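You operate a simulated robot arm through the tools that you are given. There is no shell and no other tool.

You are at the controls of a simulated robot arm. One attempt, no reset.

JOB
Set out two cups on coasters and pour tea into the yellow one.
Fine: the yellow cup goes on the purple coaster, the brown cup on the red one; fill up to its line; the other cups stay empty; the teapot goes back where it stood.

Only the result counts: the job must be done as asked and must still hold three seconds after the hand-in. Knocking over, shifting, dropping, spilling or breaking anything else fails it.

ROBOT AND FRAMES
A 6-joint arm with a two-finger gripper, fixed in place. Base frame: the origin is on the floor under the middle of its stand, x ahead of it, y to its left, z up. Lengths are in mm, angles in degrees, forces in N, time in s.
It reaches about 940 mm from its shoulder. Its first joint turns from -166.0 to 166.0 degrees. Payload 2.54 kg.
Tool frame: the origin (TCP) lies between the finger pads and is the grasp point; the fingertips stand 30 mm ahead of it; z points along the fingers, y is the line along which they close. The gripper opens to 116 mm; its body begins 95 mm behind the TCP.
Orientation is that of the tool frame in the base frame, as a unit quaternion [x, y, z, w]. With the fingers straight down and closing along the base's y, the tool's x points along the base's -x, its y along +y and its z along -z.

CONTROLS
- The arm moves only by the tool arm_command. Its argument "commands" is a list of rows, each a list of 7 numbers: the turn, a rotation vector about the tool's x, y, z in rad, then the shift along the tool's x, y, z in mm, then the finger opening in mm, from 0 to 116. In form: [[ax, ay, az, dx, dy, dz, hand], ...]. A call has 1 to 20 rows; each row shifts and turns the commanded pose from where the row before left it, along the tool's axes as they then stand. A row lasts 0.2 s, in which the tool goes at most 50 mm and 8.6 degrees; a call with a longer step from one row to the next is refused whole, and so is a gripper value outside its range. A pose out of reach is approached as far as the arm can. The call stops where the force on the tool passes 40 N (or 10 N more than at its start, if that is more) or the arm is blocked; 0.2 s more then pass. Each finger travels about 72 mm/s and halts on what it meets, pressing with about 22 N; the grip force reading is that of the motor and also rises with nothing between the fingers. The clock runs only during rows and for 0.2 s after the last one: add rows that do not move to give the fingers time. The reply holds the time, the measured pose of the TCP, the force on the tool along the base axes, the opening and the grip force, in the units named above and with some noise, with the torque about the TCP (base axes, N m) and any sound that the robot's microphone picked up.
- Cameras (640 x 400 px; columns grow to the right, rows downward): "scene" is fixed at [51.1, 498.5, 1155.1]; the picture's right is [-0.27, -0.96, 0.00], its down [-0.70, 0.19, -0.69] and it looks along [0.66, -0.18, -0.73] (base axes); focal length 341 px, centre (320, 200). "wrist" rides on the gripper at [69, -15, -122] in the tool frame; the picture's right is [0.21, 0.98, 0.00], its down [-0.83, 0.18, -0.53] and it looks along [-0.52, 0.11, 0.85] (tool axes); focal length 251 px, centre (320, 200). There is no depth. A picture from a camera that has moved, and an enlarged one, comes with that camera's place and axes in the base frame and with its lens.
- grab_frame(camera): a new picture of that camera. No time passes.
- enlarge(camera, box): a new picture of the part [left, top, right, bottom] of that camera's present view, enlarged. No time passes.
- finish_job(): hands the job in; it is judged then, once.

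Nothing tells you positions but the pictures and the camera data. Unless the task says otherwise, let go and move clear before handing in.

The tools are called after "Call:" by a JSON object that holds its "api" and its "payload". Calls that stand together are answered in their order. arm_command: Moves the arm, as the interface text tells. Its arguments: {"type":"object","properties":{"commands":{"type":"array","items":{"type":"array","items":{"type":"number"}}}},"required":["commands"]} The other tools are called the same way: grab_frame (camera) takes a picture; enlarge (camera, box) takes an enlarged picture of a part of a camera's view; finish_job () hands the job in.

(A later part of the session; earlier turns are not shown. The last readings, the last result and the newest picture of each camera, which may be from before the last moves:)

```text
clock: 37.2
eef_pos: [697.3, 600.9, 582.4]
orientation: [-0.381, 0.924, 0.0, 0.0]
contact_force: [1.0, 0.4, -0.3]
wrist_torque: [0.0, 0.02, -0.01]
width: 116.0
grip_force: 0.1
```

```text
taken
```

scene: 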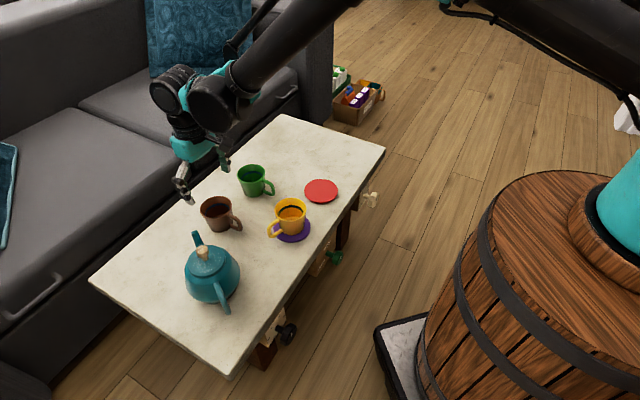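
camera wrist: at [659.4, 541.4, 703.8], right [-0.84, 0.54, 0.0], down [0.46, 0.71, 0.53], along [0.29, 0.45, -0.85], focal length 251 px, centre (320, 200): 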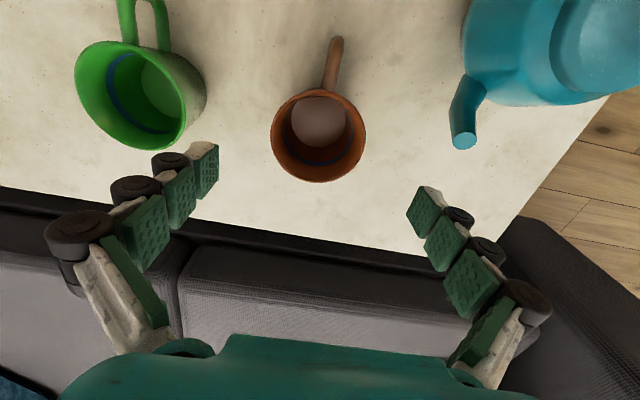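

The hand is over the brown cup. I'll narrow the fingers a little to clear the spout and go straight down around the rim.

Call:
{"api": "arm_command", "payload": {"commands": [[0, 0, 0, 1.6, -2.5, 10, 102], [0, 0, 0, 0, 0, 20, 102], [0, 0, 0, 0, 0, 20, 102], [0, 0, 0, 0, 0, 20, 102], [0, 0, 0, 0, 0, 20, 102], [0, 0, 0, 0, 0, 10, 102], [0, 0, 0, 0, 0, 0, 102]]}}

Call:
{"api": "grab_frame", "payload": {"camera": "wrist"}}

Call:
{"api": "enlarge", "payload": {"camera": "scene", "box": [140, 140, 300, 240]}}

```text
clock: 38.8
eef_pos: [699.0, 595.4, 481.0]
orientation: [-0.382, 0.924, 0.0, 0.0]
contact_force: [0.1, -0.1, -0.1]
wrist_torque: [0.01, -0.01, -0.01]
width: 101.6
grip_force: 0.0
```

```text
taken
camera wrist: at [661.3, 537.0, 602.6], right [-0.84, 0.54, 0.0], down [0.46, 0.71, 0.53], along [0.29, 0.45, -0.85], focal length 251 px, centre (320, 200)
```

wrist: 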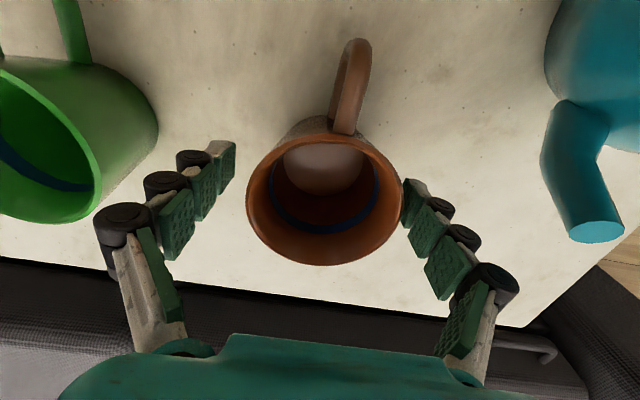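

```text
4.00 times, centred on (220, 190) of scene
camera zoom: at [51.1, 498.5, 1155.1], right [-0.27, -0.96, 0.0], down [-0.7, 0.19, -0.69], along [0.66, -0.18, -0.73], focal length 1366 px, centre (720, 240)
```

zoom: 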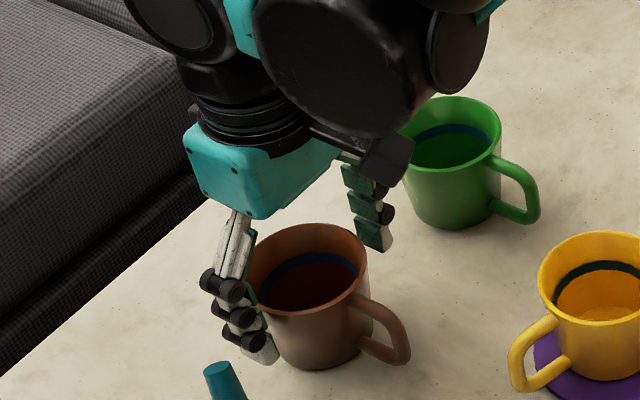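

Call:
{"api": "arm_command", "payload": {"commands": [[0, 0, 0, -1, 2.8, 0, 102], [0, 0, 0, 0, 0, 0, 90], [0, 0, 0, 0, 0, 0, 60], [0, 0, 0, 0, 0, 0, 40], [0, 0, 0, 0, 0, 0, 40]]}}

Call:
{"api": "grab_frame", "payload": {"camera": "wrist"}}

```text
clock: 40.0
eef_pos: [699.0, 598.4, 481.0]
orientation: [-0.382, 0.924, 0.0, 0.001]
contact_force: [0.7, -0.5, 1.6]
wrist_torque: [-0.04, -0.05, 0.04]
width: 79.6
grip_force: 22.3
```

```text
taken
camera wrist: at [659.9, 540.3, 603.1], right [-0.84, 0.54, 0.0], down [0.46, 0.71, 0.53], along [0.29, 0.45, -0.85], focal length 251 px, centre (320, 200)
```

wrist: 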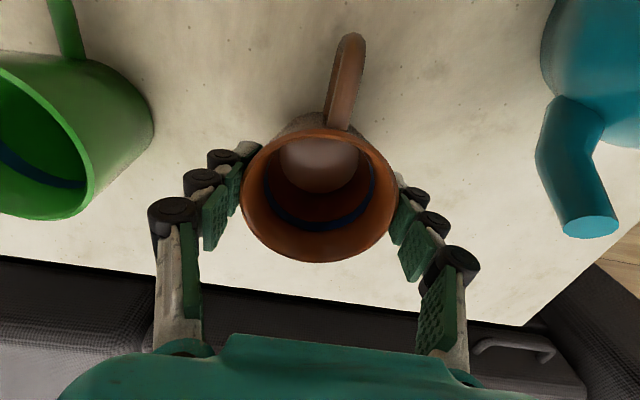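

Gripped at 79.6 mm. I'll lift and check that it hangs straight.

Call:
{"api": "arm_command", "payload": {"commands": [[0, 0, 0, 0, 0, -8, 40], [0, 0, 0, 0, 0, -15, 40], [0, 0, 0, 0, 0, -20, 40], [0, 0, 0, 0, 0, -30, 40], [0, 0, 0, 0, 0, -30, 40], [0, 0, 0, 0, 0, -30, 40], [0, 0, 0, 0, 0, 0, 40]]}}

Call:
{"api": "grab_frame", "payload": {"camera": "wrist"}}

Call:
{"api": "enlarge", "payload": {"camera": "scene", "box": [140, 100, 300, 240]}}

```text
clock: 41.6
eef_pos: [696.6, 599.4, 614.8]
orientation: [-0.382, 0.924, 0.0, 0.001]
contact_force: [-1.0, 0.0, -1.5]
wrist_torque: [0.02, -0.01, -0.05]
width: 79.8
grip_force: 21.6
```

```text
taken
camera wrist: at [657.3, 540.3, 736.3], right [-0.84, 0.54, 0.0], down [0.46, 0.71, 0.53], along [0.29, 0.45, -0.85], focal length 251 px, centre (320, 200)
```

wrist: 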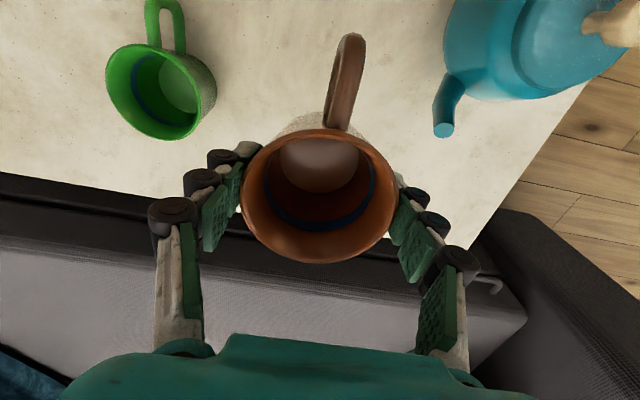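

```text
2.86 times, centred on (220, 170) of scene
camera zoom: at [51.1, 498.5, 1155.1], right [-0.27, -0.96, 0.0], down [-0.7, 0.19, -0.69], along [0.66, -0.18, -0.73], focal length 976 px, centre (606, 286)
```

zoom: 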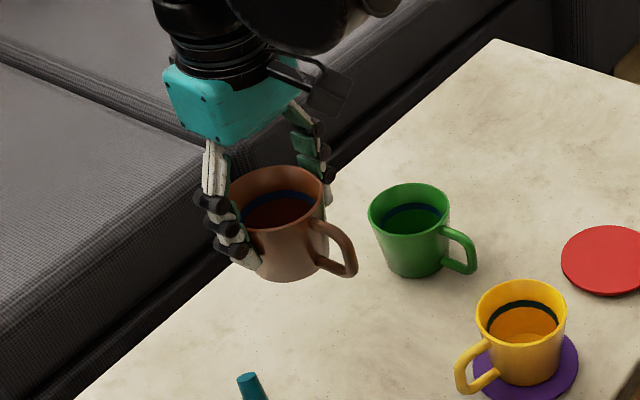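

The brown cup hangs straight. I'll carry it across to the red coaster.

Call:
{"api": "arm_command", "payload": {"commands": [[0, 0, 0, 0, 0, -25, 40], [0, 0, 0, 25.4, -35, 0, 40], [0, 0, 0, 25.4, -35, 0, 40], [0, 0, 0, 25.4, -35, 0, 40], [0, 0, 0, 25.4, -35, 0, 40], [0, 0, 0, 25.4, -35, 0, 40], [0, 0, 0, 25.4, -35, 0, 40], [0, 0, 0, 25.4, -35, 0, 40], [0, 0, 0, 0, 0, 0, 40]]}}

Call:
{"api": "grab_frame", "payload": {"camera": "wrist"}}

Call:
{"api": "grab_frame", "payload": {"camera": "scene"}}

```text
clock: 43.6
eef_pos: [746.4, 299.3, 637.7]
orientation: [-0.382, 0.924, 0.0, 0.0]
contact_force: [-1.3, 0.3, -2.0]
wrist_torque: [-0.03, -0.01, -0.02]
width: 79.5
grip_force: 22.1
```

```text
taken
camera wrist: at [707.5, 240.0, 759.3], right [-0.84, 0.54, 0.0], down [0.46, 0.71, 0.53], along [0.29, 0.45, -0.85], focal length 251 px, centre (320, 200)
```

wrist: 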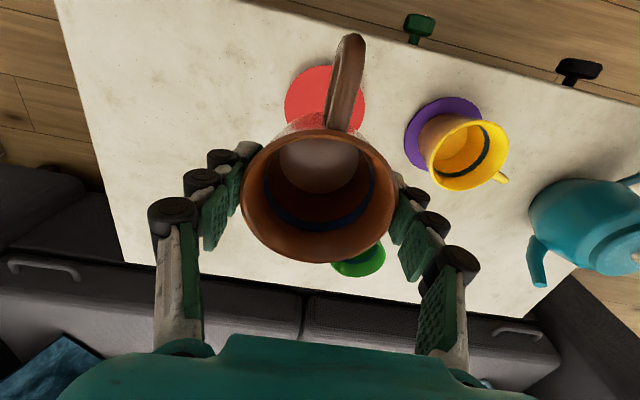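

```text
taken
```

scene: 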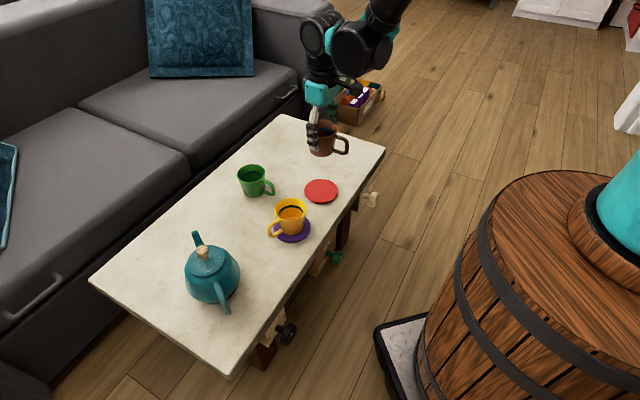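

Call:
{"api": "arm_command", "payload": {"commands": [[0, 0, 0, 0, 5.6, 0, 40], [0, 0, 0, 0, 0, 30, 40], [0, 0, 0, 0, 0, 30, 40], [0, 0, 0, 0, 0, 30, 40], [0, 0, 0, 0, 0, 30, 40], [0, 0, 0, 0, 0, 15, 40], [0, 0, 0, 0, 0, 0, 40]]}}

Call:
{"api": "enlarge", "payload": {"camera": "scene", "box": [260, 140, 372, 210]}}

Call:
{"api": "grab_frame", "payload": {"camera": "wrist"}}

```text
clock: 45.2
eef_pos: [741.5, 304.8, 504.6]
orientation: [-0.382, 0.924, -0.001, -0.001]
contact_force: [-0.2, -0.1, -1.7]
wrist_torque: [0.01, 0.04, 0.0]
width: 79.7
grip_force: 22.0
```

```text
5.71 times, centred on (316, 175) of scene
camera zoom: at [51.1, 498.5, 1155.1], right [-0.27, -0.96, 0.0], down [-0.7, 0.19, -0.69], along [0.66, -0.18, -0.73], focal length 1951 px, centre (343, 343)
```

zoom: 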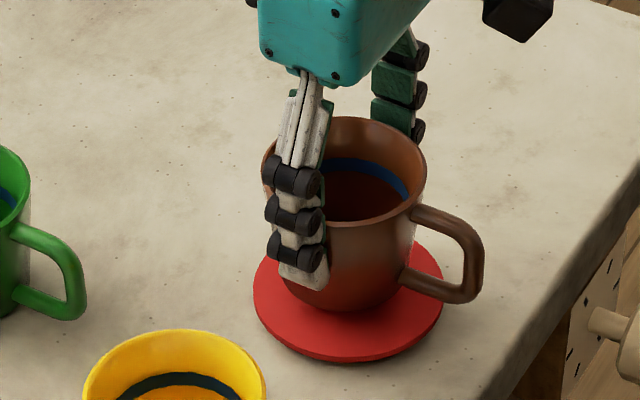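

```text
taken
camera wrist: at [703.0, 245.5, 625.3], right [-0.84, 0.54, 0.0], down [0.46, 0.71, 0.53], along [0.29, 0.45, -0.85], focal length 251 px, centre (320, 200)
```

wrist: 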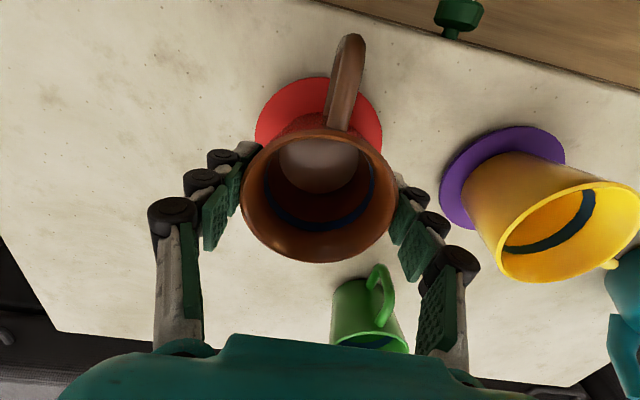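

The brown cup is centred over the red coaster in both views. I'll lower it carefully.

Call:
{"api": "arm_command", "payload": {"commands": [[0, 0, 0, 0, 0, 6, 40], [0, 0, 0, 0, 0, 4, 40], [0, 0, 0, 0, 0, 0, 40]]}}

```text
clock: 46.0
eef_pos: [741.0, 305.0, 494.2]
orientation: [-0.382, 0.924, 0.0, -0.001]
contact_force: [-0.1, -0.9, -1.5]
wrist_torque: [0.04, 0.02, -0.01]
width: 79.8
grip_force: 22.6
```

Call:
{"api": "arm_command", "payload": {"commands": [[0, 0, 0, 0, 0, 2, 40], [0, 0, 0, 0, 0, 1.5, 40], [0, 0, 0, 0, 0, 0, 40]]}}

```text
clock: 46.8
eef_pos: [741.6, 303.5, 491.6]
orientation: [-0.382, 0.924, 0.0, -0.001]
contact_force: [2.4, 3.3, 12.6]
wrist_torque: [0.18, -0.09, 0.02]
width: 79.8
grip_force: 22.1
```

Call:
{"api": "arm_command", "payload": {"commands": [[0, 0, 0, 0, 0, -0.8, 40], [0, 0, 0, 0, 0, 0, 40]]}}

Call:
{"api": "enlarge", "payload": {"camera": "scene", "box": [260, 140, 372, 210]}}

```text
clock: 47.4
eef_pos: [740.8, 304.5, 493.3]
orientation: [-0.382, 0.924, 0.0, -0.001]
contact_force: [1.5, -0.6, 2.2]
wrist_torque: [-0.02, -0.07, 0.01]
width: 79.6
grip_force: 22.0
```

```text
5.71 times, centred on (316, 175) of scene
camera zoom: at [51.1, 498.5, 1155.1], right [-0.27, -0.96, 0.0], down [-0.7, 0.19, -0.69], along [0.66, -0.18, -0.73], focal length 1951 px, centre (343, 343)
```

zoom: 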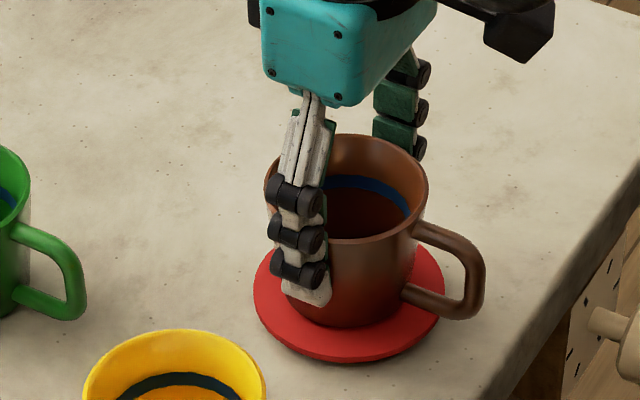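

The brown cup rests on the coaster with a light touch. I'll open the fingers and check.

Call:
{"api": "arm_command", "payload": {"commands": [[0, 0, 0, 0, 0, 0, 86], [0, 0, 0, 0, 0, 0, 96], [0, 0, 0, 0, 0, 0, 116], [0, 0, 0, 0, 0, 0, 116]]}}

Call:
{"api": "enlarge", "payload": {"camera": "scene", "box": [260, 140, 372, 210]}}

Call:
{"api": "grab_frame", "payload": {"camera": "wrist"}}

```text
clock: 48.4
eef_pos: [740.7, 303.3, 493.6]
orientation: [-0.381, 0.924, 0.0, 0.0]
contact_force: [0.2, 0.3, 0.3]
wrist_torque: [0.0, -0.02, -0.02]
width: 116.0
grip_force: 0.1
```

```text
5.71 times, centred on (316, 175) of scene
camera zoom: at [51.1, 498.5, 1155.1], right [-0.27, -0.96, 0.0], down [-0.7, 0.19, -0.69], along [0.66, -0.18, -0.73], focal length 1951 px, centre (343, 343)
```

zoom: 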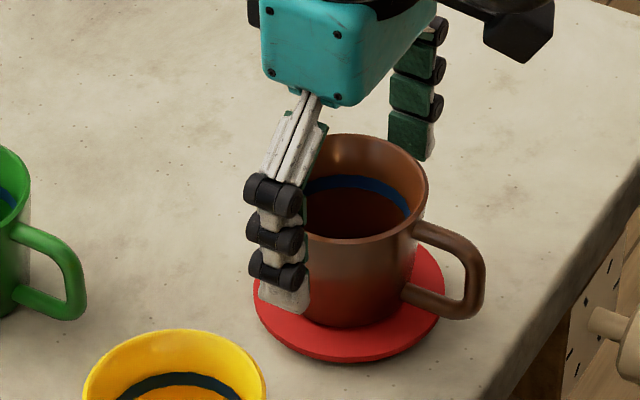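

```text
taken
camera wrist: at [702.5, 244.7, 614.2], right [-0.84, 0.54, 0.0], down [0.46, 0.71, 0.53], along [0.29, 0.45, -0.85], focal length 251 px, centre (320, 200)
```

wrist: 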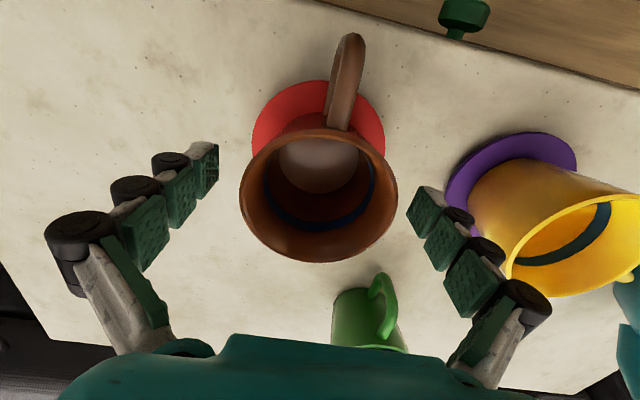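

Brown is set. I'll go straight up, then move the camera toward the teapot for a closer look.

Call:
{"api": "arm_command", "payload": {"commands": [[0, 0, 0, 0, 0, -20, 116], [0, 0, 0, 0, 0, -40, 116], [0, 0, 0, 0, 0, -45, 116], [0, 0, 0, 0, 0, -45, 116], [0, 0, 0, 0, 0, -45, 116], [0, 0, 0, 0, 0, 0, 116]]}}

Call:
{"api": "enlarge", "payload": {"camera": "scene", "box": [160, 140, 360, 330]}}

Call:
{"api": "enlarge", "payload": {"camera": "scene", "box": [160, 220, 272, 320]}}

Call:
{"api": "grab_frame", "payload": {"camera": "wrist"}}

```text
clock: 49.8
eef_pos: [739.5, 302.5, 688.1]
orientation: [-0.382, 0.924, 0.0, 0.001]
contact_force: [0.1, -0.8, -0.8]
wrist_torque: [0.0, 0.01, 0.0]
width: 115.9
grip_force: 0.2
```

```text
2.11 times, centred on (260, 235) of scene
camera zoom: at [51.1, 498.5, 1155.1], right [-0.27, -0.96, 0.0], down [-0.7, 0.19, -0.69], along [0.66, -0.18, -0.73], focal length 719 px, centre (446, 126)
```

zoom: 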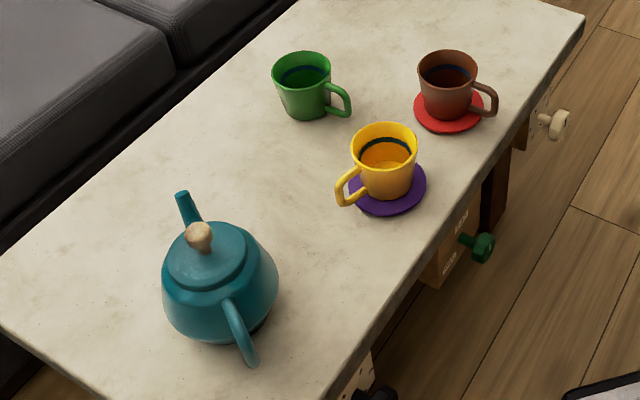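

```text
4.00 times, centred on (216, 270) of scene
camera zoom: at [51.1, 498.5, 1155.1], right [-0.27, -0.96, 0.0], down [-0.7, 0.19, -0.69], along [0.66, -0.18, -0.73], focal length 1366 px, centre (736, -80)
```

zoom: 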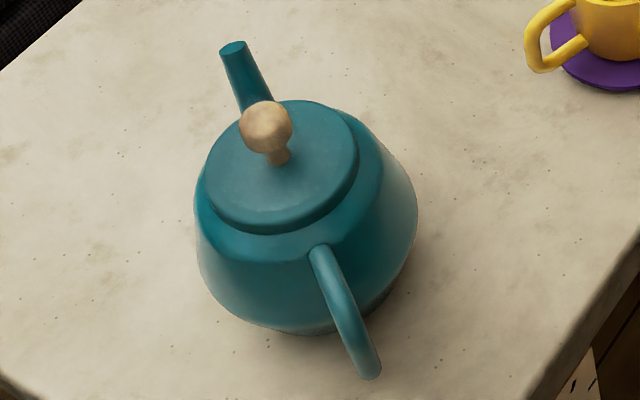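

```text
taken
camera wrist: at [700.8, 243.1, 809.0], right [-0.84, 0.54, 0.0], down [0.46, 0.71, 0.53], along [0.29, 0.45, -0.85], focal length 251 px, centre (320, 200)
```

wrist: 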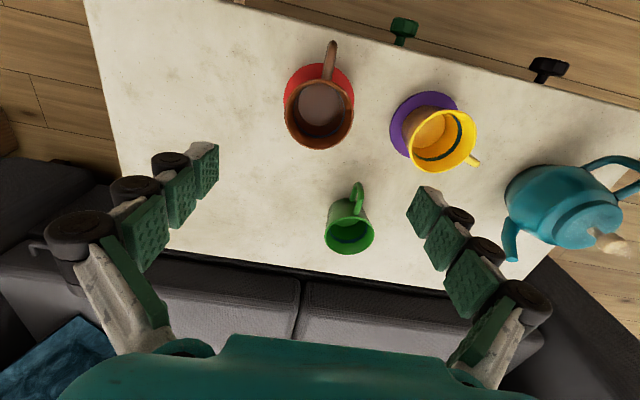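

Both cups are set out and the green one is untouched. Now I'll move over near the teapot to study its handle and spout.

Call:
{"api": "arm_command", "payload": {"commands": [[0, 0, 0, 2.2, 42, 0, 116], [0, 0, 0, 2.2, 42, 0, 116], [0, 0, 0, 2.2, 42, 0, 116], [0, 0, 0, 2.2, 42, 0, 116], [0, 0, 0, 2.2, 42, 0, 116], [0, 0, 0, 2.2, 42, 0, 116], [0, 0, 0, 2.2, 42, 0, 116], [0, 0, -0.122, 0, 0, 0, 116], [0, 0, -0.122, 0, 0, 0, 116], [0, 0, -0.122, 0, 0, 0, 116], [0, 0, -0.122, 0, 0, 0, 116], [0, 0, -0.122, 0, 0, 0, 116], [0, 0, 0, 0, 0, 0, 116]]}}

Call:
{"api": "grab_frame", "payload": {"camera": "wrist"}}

```text
clock: 52.6
eef_pos: [520.8, 501.6, 687.4]
orientation: [-0.642, 0.767, 0.0, 0.001]
contact_force: [-0.3, -0.2, -0.4]
wrist_torque: [0.0, 0.01, 0.0]
width: 116.1
grip_force: 0.0
```

```text
taken
camera wrist: at [523.8, 431.0, 809.1], right [-1.0, -0.04, 0.0], down [-0.03, 0.85, 0.53], along [-0.02, 0.53, -0.85], focal length 251 px, centre (320, 200)
```

wrist: 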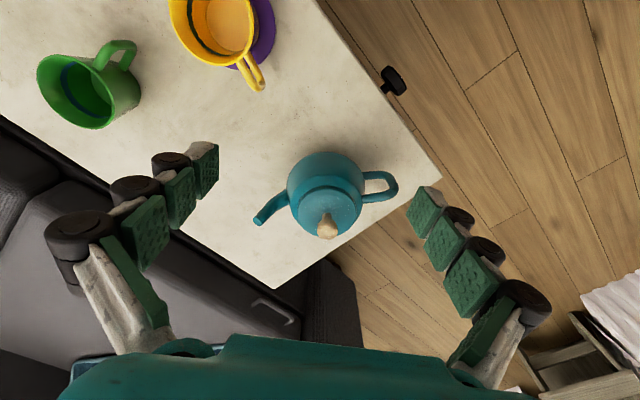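

Call:
{"api": "enlarge", "payload": {"camera": "wrist", "box": [240, 130, 416, 240]}}

```text
3.64 times, centred on (328, 185) of wrist
camera zoom: at [523.8, 431.0, 809.1], right [-1.0, -0.04, 0.0], down [-0.03, 0.85, 0.53], along [-0.02, 0.53, -0.85], focal length 914 px, centre (291, 254)
```

zoom: 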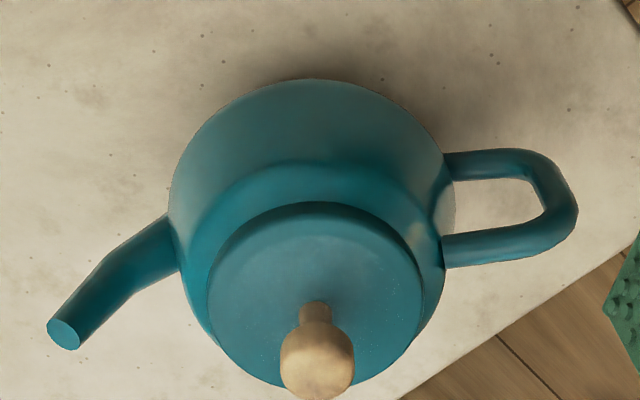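

I now have the teapot's geometry: handle bar at about (416, 596) from z 458 to 522, spout tip at (606, 650, 523), spout direction about 16°. I'll position the hand above the handle, aligned with the handle plane.

Call:
{"api": "arm_command", "payload": {"commands": [[0, 0, 0, -19.2, 28.8, 0, 80], [0, 0, 0, -19.2, 28.8, 0, 80], [0, 0, 0, -19.2, 28.8, 0, 70], [0, 0, 0, -19.2, 28.8, 0, 60], [0, 0, 0.14, 0, 0, 0, 60], [0, 0, 0.14, 0, 0, 0, 60], [0, 0, 0.14, 0, 0, 0, 60], [0, 0, 0.14, 0, 0, 0, 60], [0, 0, 0.14, 0, 0, 0, 60], [0, 0, 0.14, 0, 0, 0, 60], [0, 0, 0.14, 0, 0, 0, 60], [0, 0, 0.14, 0, 0, 0, 60], [0, 0, 0, 0, 0, 0, 60]]}}

Call:
{"api": "grab_frame", "payload": {"camera": "wrist"}}

Call:
{"api": "grab_frame", "payload": {"camera": "scene"}}

```text
clock: 55.4
eef_pos: [422.2, 596.8, 686.7]
orientation: [-0.136, 0.991, 0.0, 0.0]
contact_force: [-0.6, 0.6, -0.3]
wrist_torque: [0.01, -0.01, -0.02]
width: 59.9
grip_force: 0.0
```

```text
taken
camera wrist: at [359.6, 564.4, 808.6], right [-0.47, 0.88, 0.0], down [0.75, 0.4, 0.53], along [0.47, 0.25, -0.85], focal length 251 px, centre (320, 200)
```

wrist: 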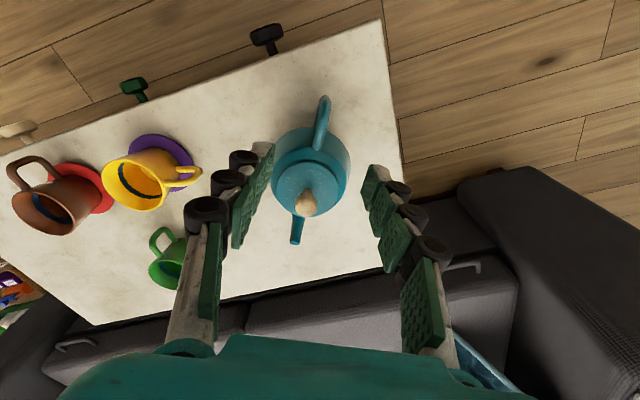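

```text
taken
```

scene: 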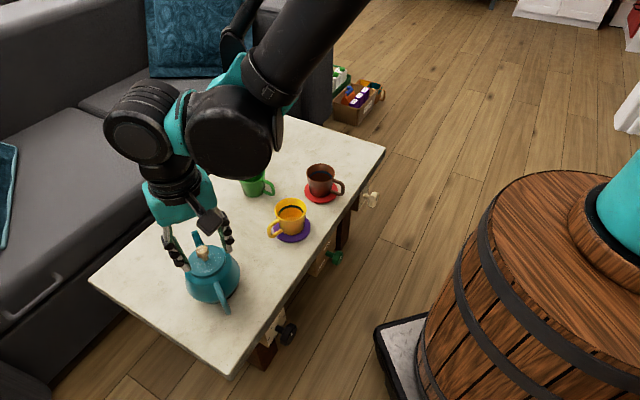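

Call:
{"api": "enlarge", "payload": {"camera": "wrist", "box": [260, 80, 388, 160]}}

```text
5.00 times, centred on (324, 120) of wrist
camera zoom: at [359.6, 564.4, 808.6], right [-0.47, 0.88, 0.0], down [0.75, 0.4, 0.53], along [0.47, 0.25, -0.85], focal length 1257 px, centre (300, 600)
```

zoom: 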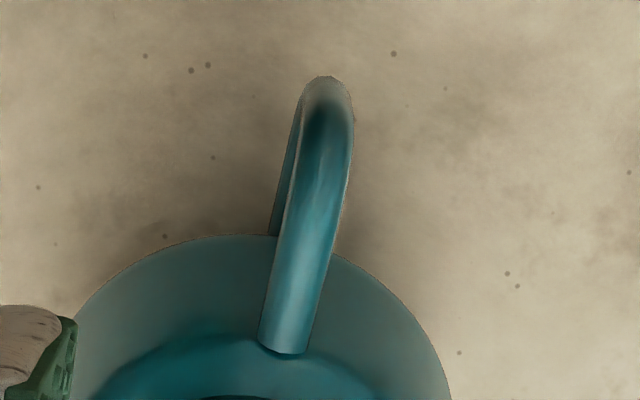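

Call:
{"api": "arm_command", "payload": {"commands": [[0, 0, -0.015, 3.9, 1.8, 20, 60], [0, 0, 0, 0, 0, 35, 60], [0, 0, 0, 0, 0, 35, 60], [0, 0, 0, 0, 0, 35, 60], [0, 0, 0, 0, 0, 0, 60]]}}

Call:
{"api": "grab_frame", "payload": {"camera": "wrist"}}

Call:
{"api": "enlarge", "payload": {"camera": "scene", "box": [140, 180, 300, 320]}}

```text
clock: 56.6
eef_pos: [414.7, 596.9, 558.8]
orientation: [-0.143, 0.99, 0.0, 0.0]
contact_force: [-0.6, -0.1, -0.6]
wrist_torque: [-0.03, 0.01, -0.01]
width: 60.0
grip_force: 0.1
```

```text
taken
camera wrist: at [352.9, 564.6, 680.6], right [-0.48, 0.87, 0.0], down [0.74, 0.41, 0.53], along [0.47, 0.26, -0.85], focal length 251 px, centre (320, 200)
```

wrist: 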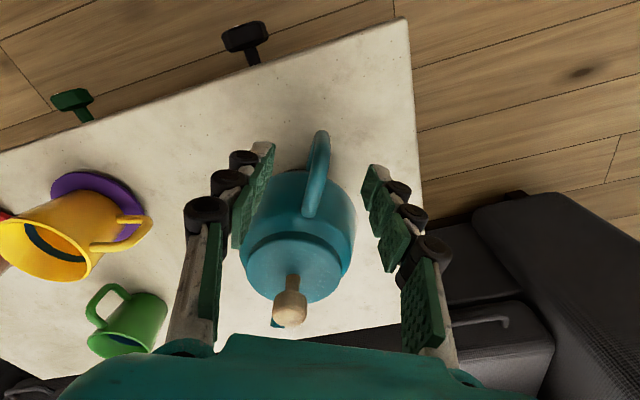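

```text
2.86 times, centred on (220, 250) of scene
camera zoom: at [51.1, 498.5, 1155.1], right [-0.27, -0.96, 0.0], down [-0.7, 0.19, -0.69], along [0.66, -0.18, -0.73], focal length 976 px, centre (606, 57)
```

zoom: 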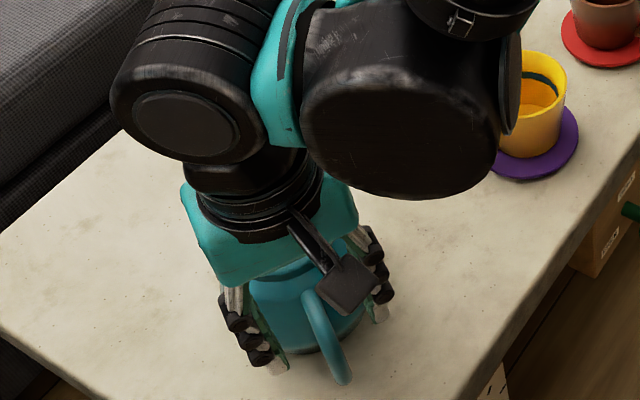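

The handle bar lies midway between the fingers. I'll go down so the pads run along the vertical bar.

Call:
{"api": "arm_command", "payload": {"commands": [[0, 0, 0, -3, 0, 15, 60], [0, 0, 0, 0, 0, 20, 60], [0, 0, 0, 0, 0, 20, 60], [0, 0, 0, 0, 0, 12, 60], [0, 0, 0, 0, 0, 0, 60]]}}

Call:
{"api": "grab_frame", "payload": {"camera": "wrist"}}

Call:
{"api": "enlarge", "payload": {"camera": "scene", "box": [160, 220, 272, 320]}}

```text
clock: 57.8
eef_pos: [419.9, 600.7, 495.1]
orientation: [-0.144, 0.99, 0.0, -0.001]
contact_force: [0.3, 1.0, -0.1]
wrist_torque: [0.0, 0.01, 0.0]
width: 59.9
grip_force: 0.0
```

```text
taken
camera wrist: at [357.7, 565.4, 616.4], right [-0.48, 0.87, 0.0], down [0.74, 0.41, 0.53], along [0.47, 0.26, -0.85], focal length 251 px, centre (320, 200)
```

wrist: 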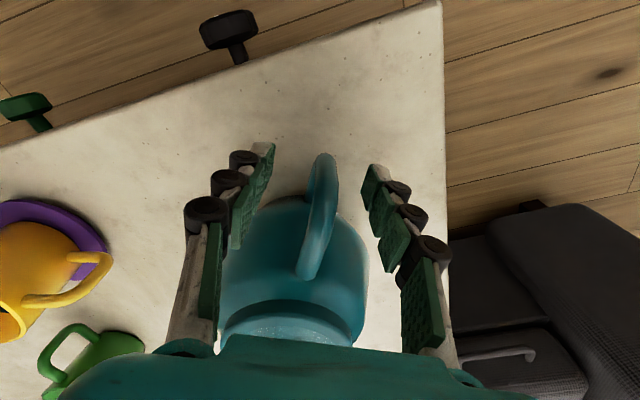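

```text
4.00 times, centred on (216, 270) of scene
camera zoom: at [51.1, 498.5, 1155.1], right [-0.27, -0.96, 0.0], down [-0.7, 0.19, -0.69], along [0.66, -0.18, -0.73], focal length 1366 px, centre (736, -80)
```

zoom: 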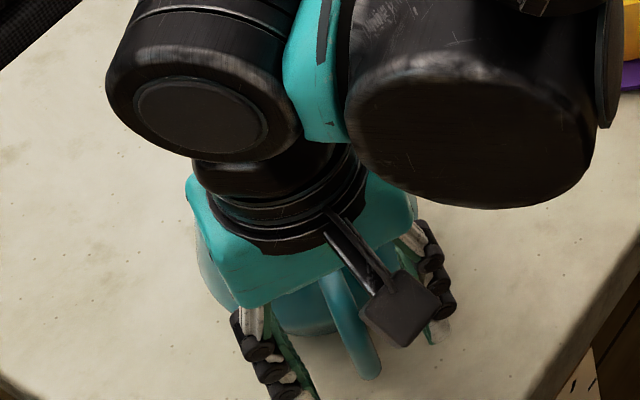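

Call:
{"api": "arm_command", "payload": {"commands": [[0, 0, 0, 0, 0, 0, 40], [0, 0, 0, 0, 0, 0, 20], [0, 0, 0, 0, 0, 0, 0], [0, 0, 0, 0, 0, 0, 0], [0, 0, 0, 0, 0, 0, 0]]}}

Call:
{"api": "grab_frame", "payload": {"camera": "wrist"}}

Call:
{"api": "enlarge", "payload": {"camera": "scene", "box": [160, 220, 272, 320]}}

```text
clock: 59.0
eef_pos: [418.7, 600.2, 495.6]
orientation: [-0.144, 0.99, 0.0, 0.0]
contact_force: [-0.5, 1.0, -0.3]
wrist_torque: [0.0, 0.06, -0.01]
width: 12.6
grip_force: 21.5
```

```text
taken
camera wrist: at [357.6, 565.4, 616.6], right [-0.48, 0.87, 0.0], down [0.74, 0.41, 0.53], along [0.47, 0.26, -0.85], focal length 251 px, centre (320, 200)
```

wrist: 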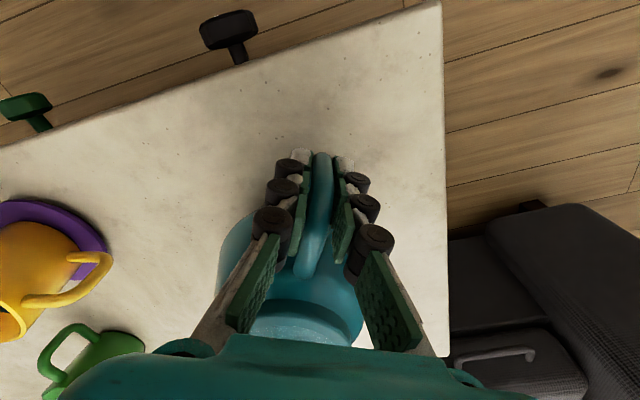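

```text
4.00 times, centred on (216, 270) of scene
camera zoom: at [51.1, 498.5, 1155.1], right [-0.27, -0.96, 0.0], down [-0.7, 0.19, -0.69], along [0.66, -0.18, -0.73], focal length 1366 px, centre (736, -80)
```

zoom: 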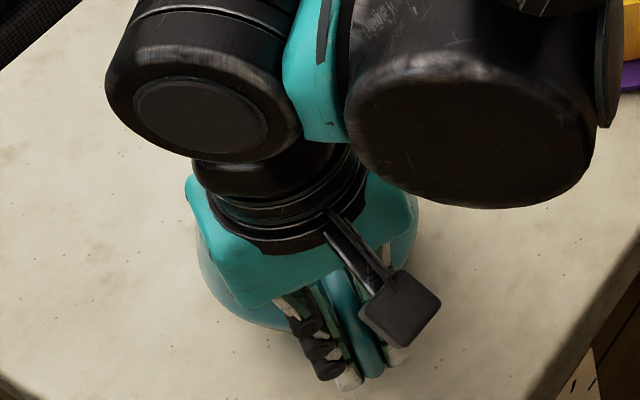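

The handle is held at 12.6 mm. I'll lift a few millimetres slowly and check whether the pot stays level.

Call:
{"api": "arm_command", "payload": {"commands": [[0, 0, 0, 0, 0, -1, 0], [0, 0, 0, 0, 0, -1, 0], [0, 0, 0, 0, 0, -2, 0], [0, 0, 0, 0, 0, -2, 0], [0, 0, 0, 0, 0, -2, 0], [0, 0, 0, 0, 0, 0, 0]]}}

Call:
{"api": "grab_frame", "payload": {"camera": "wrist"}}

Call:
{"api": "enlarge", "payload": {"camera": "scene", "box": [160, 220, 272, 320]}}

```text
clock: 60.4
eef_pos: [420.5, 600.2, 501.9]
orientation: [-0.144, 0.99, 0.001, 0.0]
contact_force: [1.5, 0.0, -6.8]
wrist_torque: [-0.13, 0.37, -0.05]
width: 12.8
grip_force: 22.5
```

```text
taken
camera wrist: at [359.1, 565.7, 624.8], right [-0.48, 0.87, 0.0], down [0.74, 0.41, 0.53], along [0.47, 0.26, -0.85], focal length 251 px, centre (320, 200)
```

wrist: 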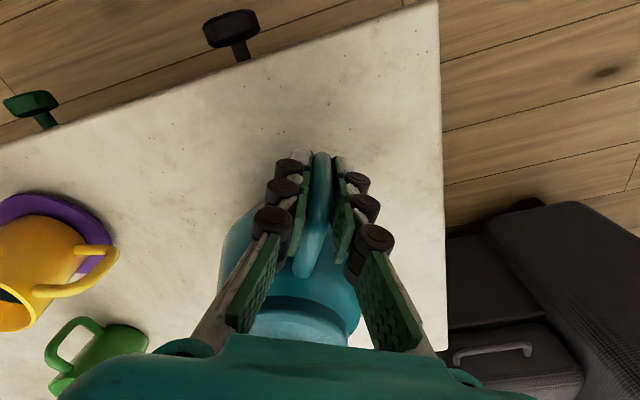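

```text
4.00 times, centred on (216, 270) of scene
camera zoom: at [51.1, 498.5, 1155.1], right [-0.27, -0.96, 0.0], down [-0.7, 0.19, -0.69], along [0.66, -0.18, -0.73], focal length 1366 px, centre (736, -80)
```

zoom: 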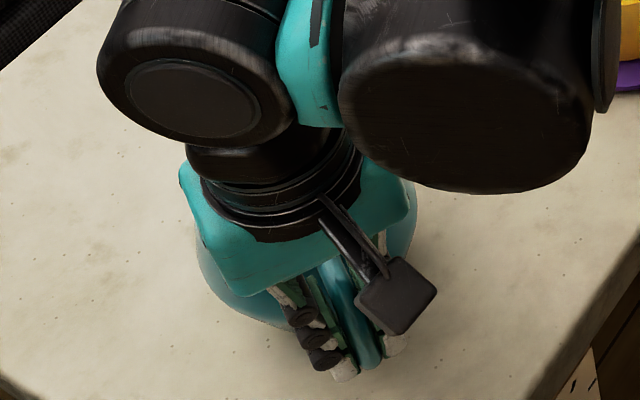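

Call:
{"api": "arm_command", "payload": {"commands": [[0, 0, 0, 0, 0, -2, 0], [0, 0, 0, 0, 0, -2, 0], [0, 0, 0, 0, 0, -2, 0], [0, 0, 0, 0, 0, -2, 0], [0, 0, 0, 0, 0, -2, 0], [0, 0, 0, 0, 0, 0, 0]]}}

Call:
{"api": "grab_frame", "payload": {"camera": "wrist"}}

Call:
{"api": "enlarge", "payload": {"camera": "scene", "box": [160, 220, 272, 320]}}

```text
clock: 61.8
eef_pos: [422.0, 599.9, 512.7]
orientation: [-0.144, 0.99, 0.0, 0.0]
contact_force: [0.1, 0.7, -7.7]
wrist_torque: [-0.11, 0.43, 0.04]
width: 12.8
grip_force: 22.1
```

```text
taken
camera wrist: at [359.3, 565.6, 634.6], right [-0.48, 0.87, 0.0], down [0.74, 0.41, 0.53], along [0.47, 0.26, -0.85], focal length 251 px, centre (320, 200)
```

wrist: 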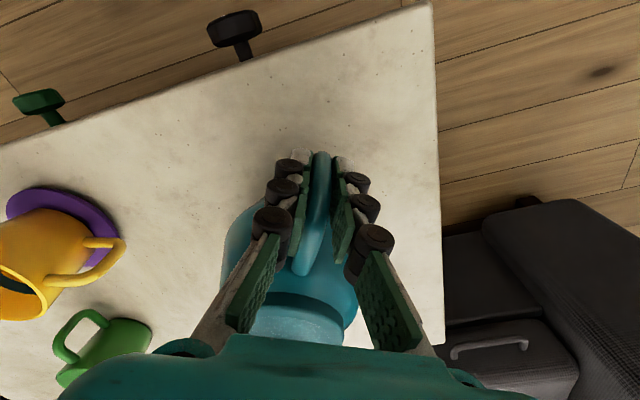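

```text
4.00 times, centred on (216, 270) of scene
camera zoom: at [51.1, 498.5, 1155.1], right [-0.27, -0.96, 0.0], down [-0.7, 0.19, -0.69], along [0.66, -0.18, -0.73], focal length 1366 px, centre (736, -80)
```

zoom: 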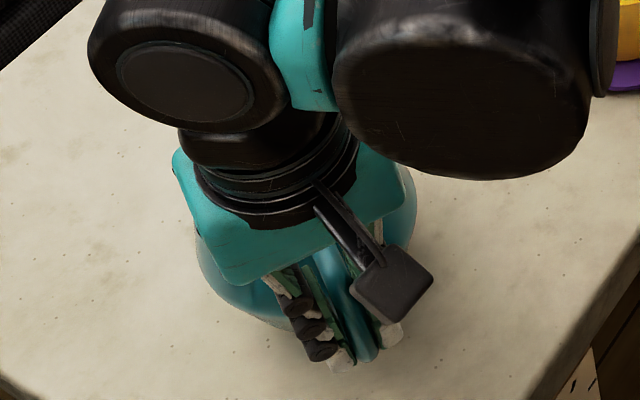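

The pot's body looks like it lagged behind the hand, so it may be pivoting nose-down. I'll look closer before doing anything else.

Call:
{"api": "enlarge", "payload": {"camera": "scene", "box": [176, 225, 256, 320]}}

Call:
{"api": "enlarge", "payload": {"camera": "wrist", "box": [200, 130, 400, 360]}}

```text
4.21 times, centred on (216, 272) of scene
camera zoom: at [51.1, 498.5, 1155.1], right [-0.27, -0.96, 0.0], down [-0.7, 0.19, -0.69], along [0.66, -0.18, -0.73], focal length 1438 px, centre (758, -105)
```

zoom: 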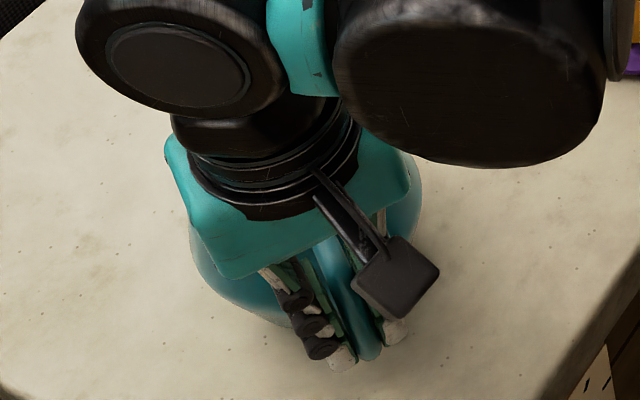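

```text
1.74 times, centred on (300, 245) of wrist
camera zoom: at [359.3, 565.6, 634.6], right [-0.48, 0.87, 0.0], down [0.74, 0.41, 0.53], along [0.47, 0.26, -0.85], focal length 437 px, centre (355, 122)
```

zoom: 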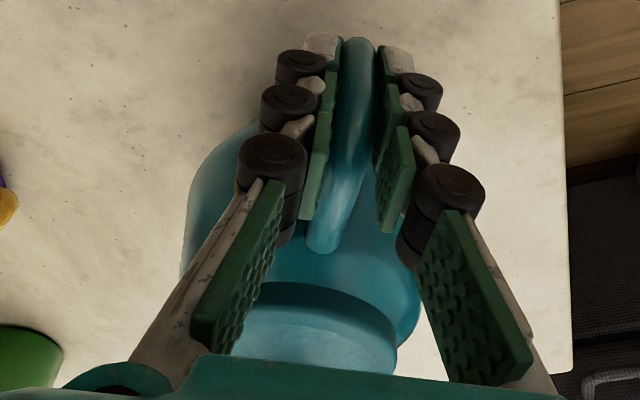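

The pinch on the outer bar can't carry the pot's weight level, since the nose stays on the table while the handle pivots. I'll set the handle back down now and regrasp closer to the body.

Call:
{"api": "arm_command", "payload": {"commands": [[0, 0, 0, 0, 0, 2, 0], [0, 0, 0, 0, 0, 2, 0], [0, 0, 0, 0, 0, 2, 0], [0, 0, 0, 0, 0, 2, 0], [0, 0, 0, 0, 0, 2, 0], [0, 0, 0, 0, 0, 2, 0], [0, 0, 0, 0, 0, 2, 0], [0, 0, 0, 0, 0, 2, 0], [0, 0, 0, 0, 0, 2, 0], [0, 0, 0, 0, 0, 0, 0]]}}

Call:
{"api": "enlarge", "payload": {"camera": "wrist", "box": [200, 130, 400, 360]}}

```text
clock: 64.0
eef_pos: [420.1, 598.4, 495.5]
orientation: [-0.144, 0.99, 0.0, 0.0]
contact_force: [-5.0, -0.9, 15.9]
wrist_torque: [0.1, -0.12, -0.03]
width: 12.7
grip_force: 21.5
```

```text
1.74 times, centred on (300, 245) of wrist
camera zoom: at [357.7, 564.7, 616.9], right [-0.48, 0.87, 0.0], down [0.74, 0.41, 0.53], along [0.47, 0.26, -0.85], focal length 437 px, centre (355, 122)
```

zoom: 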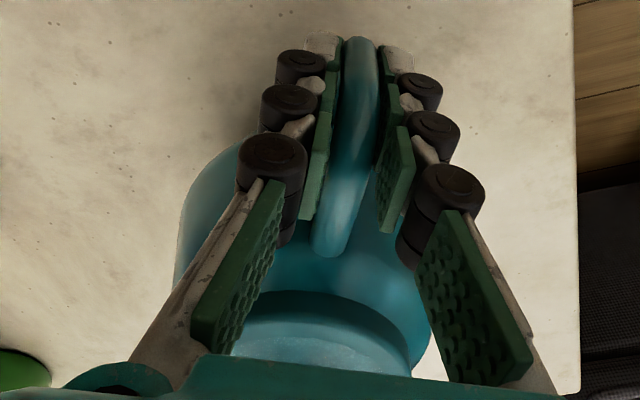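

Call:
{"api": "arm_command", "payload": {"commands": [[0, 0, 0, 0, 0, -0.7, 0], [0, 0, 0, 0, 0, 0, 0]]}}

```text
clock: 64.6
eef_pos: [421.3, 599.7, 495.8]
orientation: [-0.144, 0.99, 0.0, 0.0]
contact_force: [-3.4, 0.4, -1.3]
wrist_torque: [-0.15, 0.63, 0.01]
width: 12.4
grip_force: 22.0
```

Call:
{"api": "arm_command", "payload": {"commands": [[0, 0, 0, 0, 0, 0, 14], [0, 0, 0, 0, 0, 0, 18], [0, 0, 0, 0, 0, 0, 22], [0, 0, 0, 0, 0, 0, 22]]}}

Call:
{"api": "enlarge", "payload": {"camera": "wrist", "box": [200, 130, 400, 360]}}

Call:
{"api": "enlarge", "payload": {"camera": "scene", "box": [160, 220, 272, 320]}}

```text
clock: 65.6
eef_pos: [419.8, 598.8, 497.2]
orientation: [-0.145, 0.989, 0.0, 0.0]
contact_force: [0.7, 0.1, 0.4]
wrist_torque: [0.01, 0.02, 0.01]
width: 22.1
grip_force: 0.0
```

```text
1.74 times, centred on (300, 245) of wrist
camera zoom: at [357.9, 564.6, 617.3], right [-0.48, 0.87, 0.0], down [0.74, 0.41, 0.53], along [0.47, 0.26, -0.85], focal length 437 px, centre (355, 122)
```

zoom: 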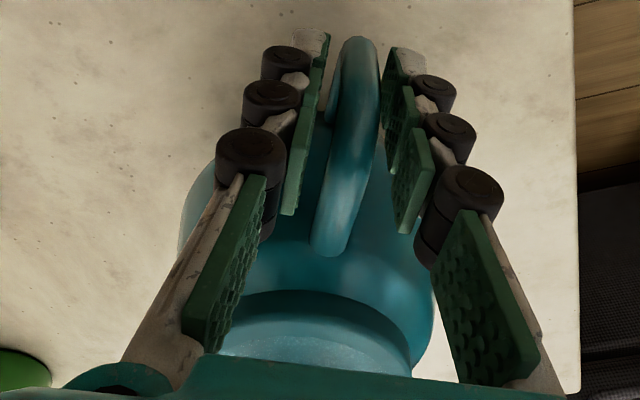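

```text
4.00 times, centred on (216, 270) of scene
camera zoom: at [51.1, 498.5, 1155.1], right [-0.27, -0.96, 0.0], down [-0.7, 0.19, -0.69], along [0.66, -0.18, -0.73], focal length 1366 px, centre (736, -80)
```

zoom: 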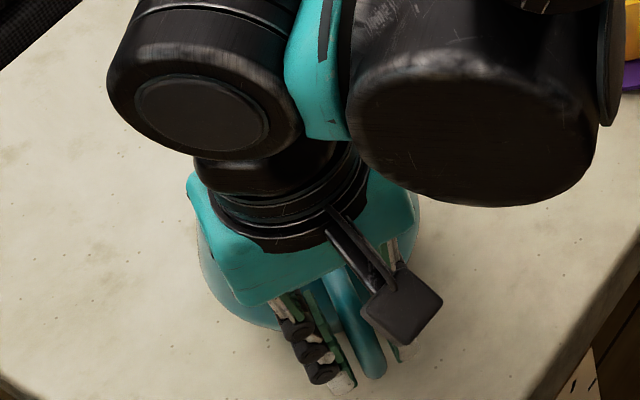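

Call:
{"api": "arm_command", "payload": {"commands": [[0, 0, 0, -5, 0, 4.5, 20], [0, 0, 0, -5, 0, 4.5, 20], [0, 0, 0, 0, 0, 0, 20]]}}

Call:
{"api": "enlarge", "payload": {"camera": "wrist", "box": [200, 130, 400, 360]}}

```text
clock: 66.4
eef_pos: [430.0, 600.8, 486.5]
orientation: [-0.144, 0.99, 0.0, 0.0]
contact_force: [-0.2, -0.5, -0.8]
wrist_torque: [0.01, 0.02, -0.01]
width: 19.9
grip_force: 0.0
```

```text
1.74 times, centred on (300, 245) of wrist
camera zoom: at [368.0, 567.3, 607.9], right [-0.48, 0.87, 0.0], down [0.74, 0.41, 0.53], along [0.47, 0.26, -0.85], focal length 437 px, centre (355, 122)
```

zoom: 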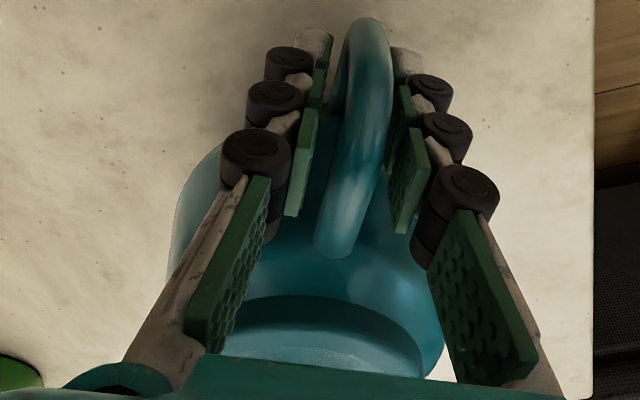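

Call:
{"api": "arm_command", "payload": {"commands": [[0, 0, 0, -3, 0, 2, 18], [0, 0, 0, -2, 0, 1.5, 17], [0, 0, 0, 0, 0, 0, 17]]}}

Call:
{"api": "enlarge", "payload": {"camera": "wrist", "box": [200, 130, 400, 360]}}

Call:
{"api": "enlarge", "payload": {"camera": "scene", "box": [160, 220, 272, 320]}}

```text
clock: 67.2
eef_pos: [434.2, 603.6, 482.2]
orientation: [-0.145, 0.989, 0.0, 0.0]
contact_force: [0.2, 0.5, -0.9]
wrist_torque: [0.02, 0.0, -0.03]
width: 17.0
grip_force: 0.0
```

```text
1.74 times, centred on (300, 245) of wrist
camera zoom: at [373.2, 568.9, 604.8], right [-0.48, 0.87, 0.0], down [0.74, 0.41, 0.53], along [0.47, 0.26, -0.85], focal length 437 px, centre (355, 122)
```

zoom: 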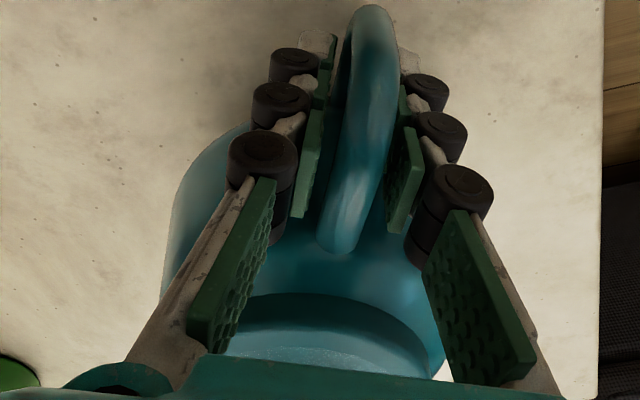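

```text
4.00 times, centred on (216, 270) of scene
camera zoom: at [51.1, 498.5, 1155.1], right [-0.27, -0.96, 0.0], down [-0.7, 0.19, -0.69], along [0.66, -0.18, -0.73], focal length 1366 px, centre (736, -80)
```

zoom: 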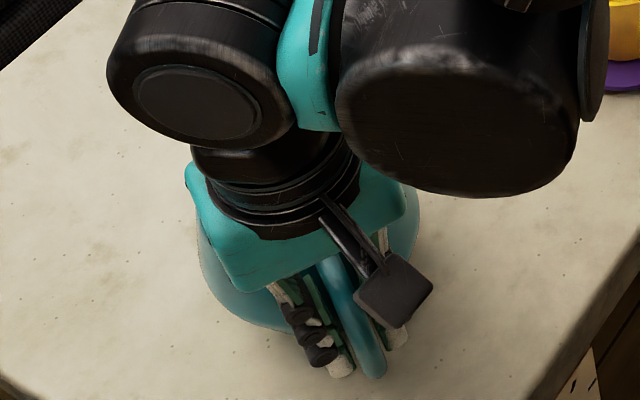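

Call:
{"api": "arm_command", "payload": {"commands": [[0, 0, 0, -1, 0, 0, 17], [0, 0, 0, -1, 0, 0, 17], [0, 0, 0, -1, 0, 0, 17], [0, 0, 0, 0, 0, 0, 17]]}}

```text
clock: 68.2
eef_pos: [439.4, 604.4, 483.8]
orientation: [-0.144, 0.99, 0.0, 0.001]
contact_force: [0.5, -0.3, -0.2]
wrist_torque: [0.0, 0.03, -0.01]
width: 17.2
grip_force: 0.0
```

Call:
{"api": "arm_command", "payload": {"commands": [[0, 0, 0, -1, 0, 0, 17], [0, 0, 0, -1, 0, 0, 17], [0, 0, 0, 0, 0, 0, 17]]}}

Call:
{"api": "enlarge", "payload": {"camera": "wrist", "box": [200, 130, 400, 360]}}

```text
clock: 69.0
eef_pos: [439.8, 605.4, 482.0]
orientation: [-0.144, 0.99, 0.0, 0.0]
contact_force: [-0.4, -0.5, 0.0]
wrist_torque: [0.04, -0.01, -0.02]
width: 17.3
grip_force: 0.0
```

```text
1.74 times, centred on (300, 245) of wrist
camera zoom: at [378.1, 570.6, 604.5], right [-0.48, 0.87, 0.0], down [0.74, 0.41, 0.53], along [0.47, 0.26, -0.85], focal length 437 px, centre (355, 122)
```

zoom: 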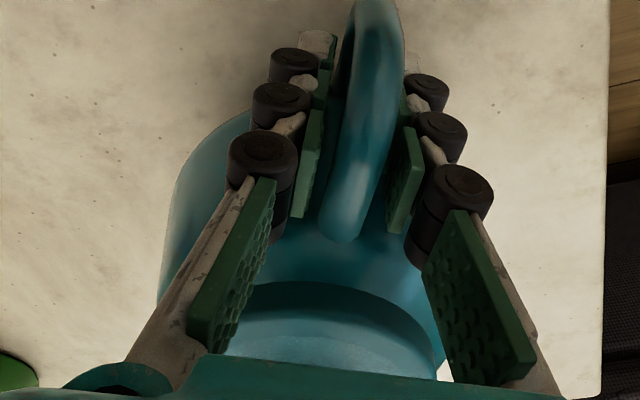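

Call:
{"api": "arm_command", "payload": {"commands": [[0, 0, 0, 0, 2, 0, 17], [0, 0, 0, -1, 0, 0, 17], [0, 0, 0, -1, 0, 0, 17], [0, 0, 0, 0, 0, 0, 17]]}}

```text
clock: 70.0
eef_pos: [441.7, 606.4, 484.3]
orientation: [-0.144, 0.99, 0.001, -0.001]
contact_force: [-4.1, -2.5, 1.8]
wrist_torque: [-0.02, 0.05, -0.05]
width: 17.2
grip_force: 0.4
```

I felt light contact with the pot's wall, so the finger fronts are now against the body. I'll back off a hair and close on the upper and lower handle arms.

Call:
{"api": "arm_command", "payload": {"commands": [[0, 0, 0, 0.8, 0, 0, 17], [0, 0, 0, 0, 0, 0, 14], [0, 0, 0, 0, 0, 0, 8], [0, 0, 0, 0, 0, 0, 0], [0, 0, 0, 0, 0, 0, 0]]}}

Call:
{"api": "enlarge", "payload": {"camera": "wrist", "box": [200, 130, 400, 360]}}

```text
clock: 71.2
eef_pos: [441.8, 606.5, 483.3]
orientation: [-0.144, 0.99, 0.0, 0.0]
contact_force: [2.3, -0.5, 0.1]
wrist_torque: [0.04, -0.19, -0.06]
width: 12.6
grip_force: 21.7
```

```text
1.74 times, centred on (300, 245) of wrist
camera zoom: at [378.6, 572.6, 605.0], right [-0.48, 0.88, 0.0], down [0.74, 0.41, 0.53], along [0.47, 0.26, -0.85], focal length 437 px, centre (355, 122)
```

zoom: 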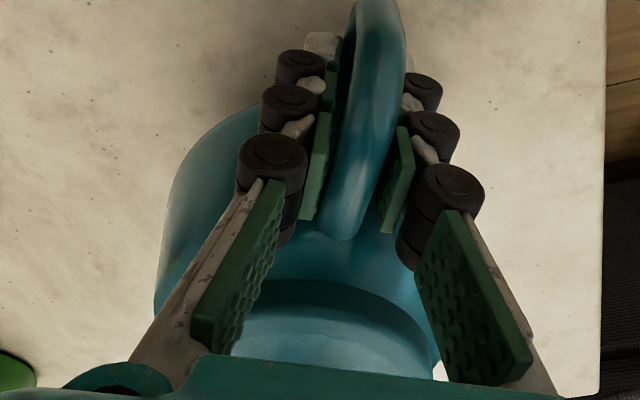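

Call:
{"api": "arm_command", "payload": {"commands": [[0, 0, 0, 0, 0, -1, 0], [0, 0, 0, 0, 0, -1, 0], [0, 0, 0, 0, 0, -1, 0], [0, 0, 0, 0, 0, -1, 0], [0, 0, 0, 0, 0, -1, 0], [0, 0, 0, 0, 0, -1, 0], [0, 0, 0, 0, 0, 0, 0]]}}

Call:
{"api": "enlarge", "payload": {"camera": "wrist", "box": [200, 130, 400, 360]}}

```text
clock: 72.8
eef_pos: [440.1, 606.8, 490.3]
orientation: [-0.144, 0.99, 0.0, -0.001]
contact_force: [2.3, 0.2, -0.1]
wrist_torque: [-0.06, 0.29, -0.05]
width: 12.4
grip_force: 22.1
```

```text
1.74 times, centred on (300, 245) of wrist
camera zoom: at [378.2, 573.3, 611.4], right [-0.48, 0.87, 0.0], down [0.74, 0.41, 0.53], along [0.47, 0.26, -0.85], focal length 437 px, centre (355, 122)
```

zoom: 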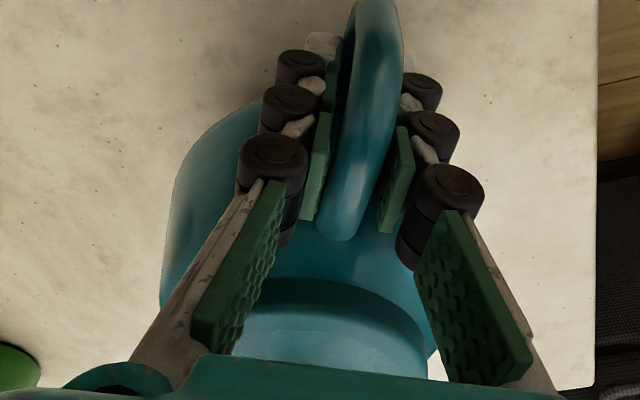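

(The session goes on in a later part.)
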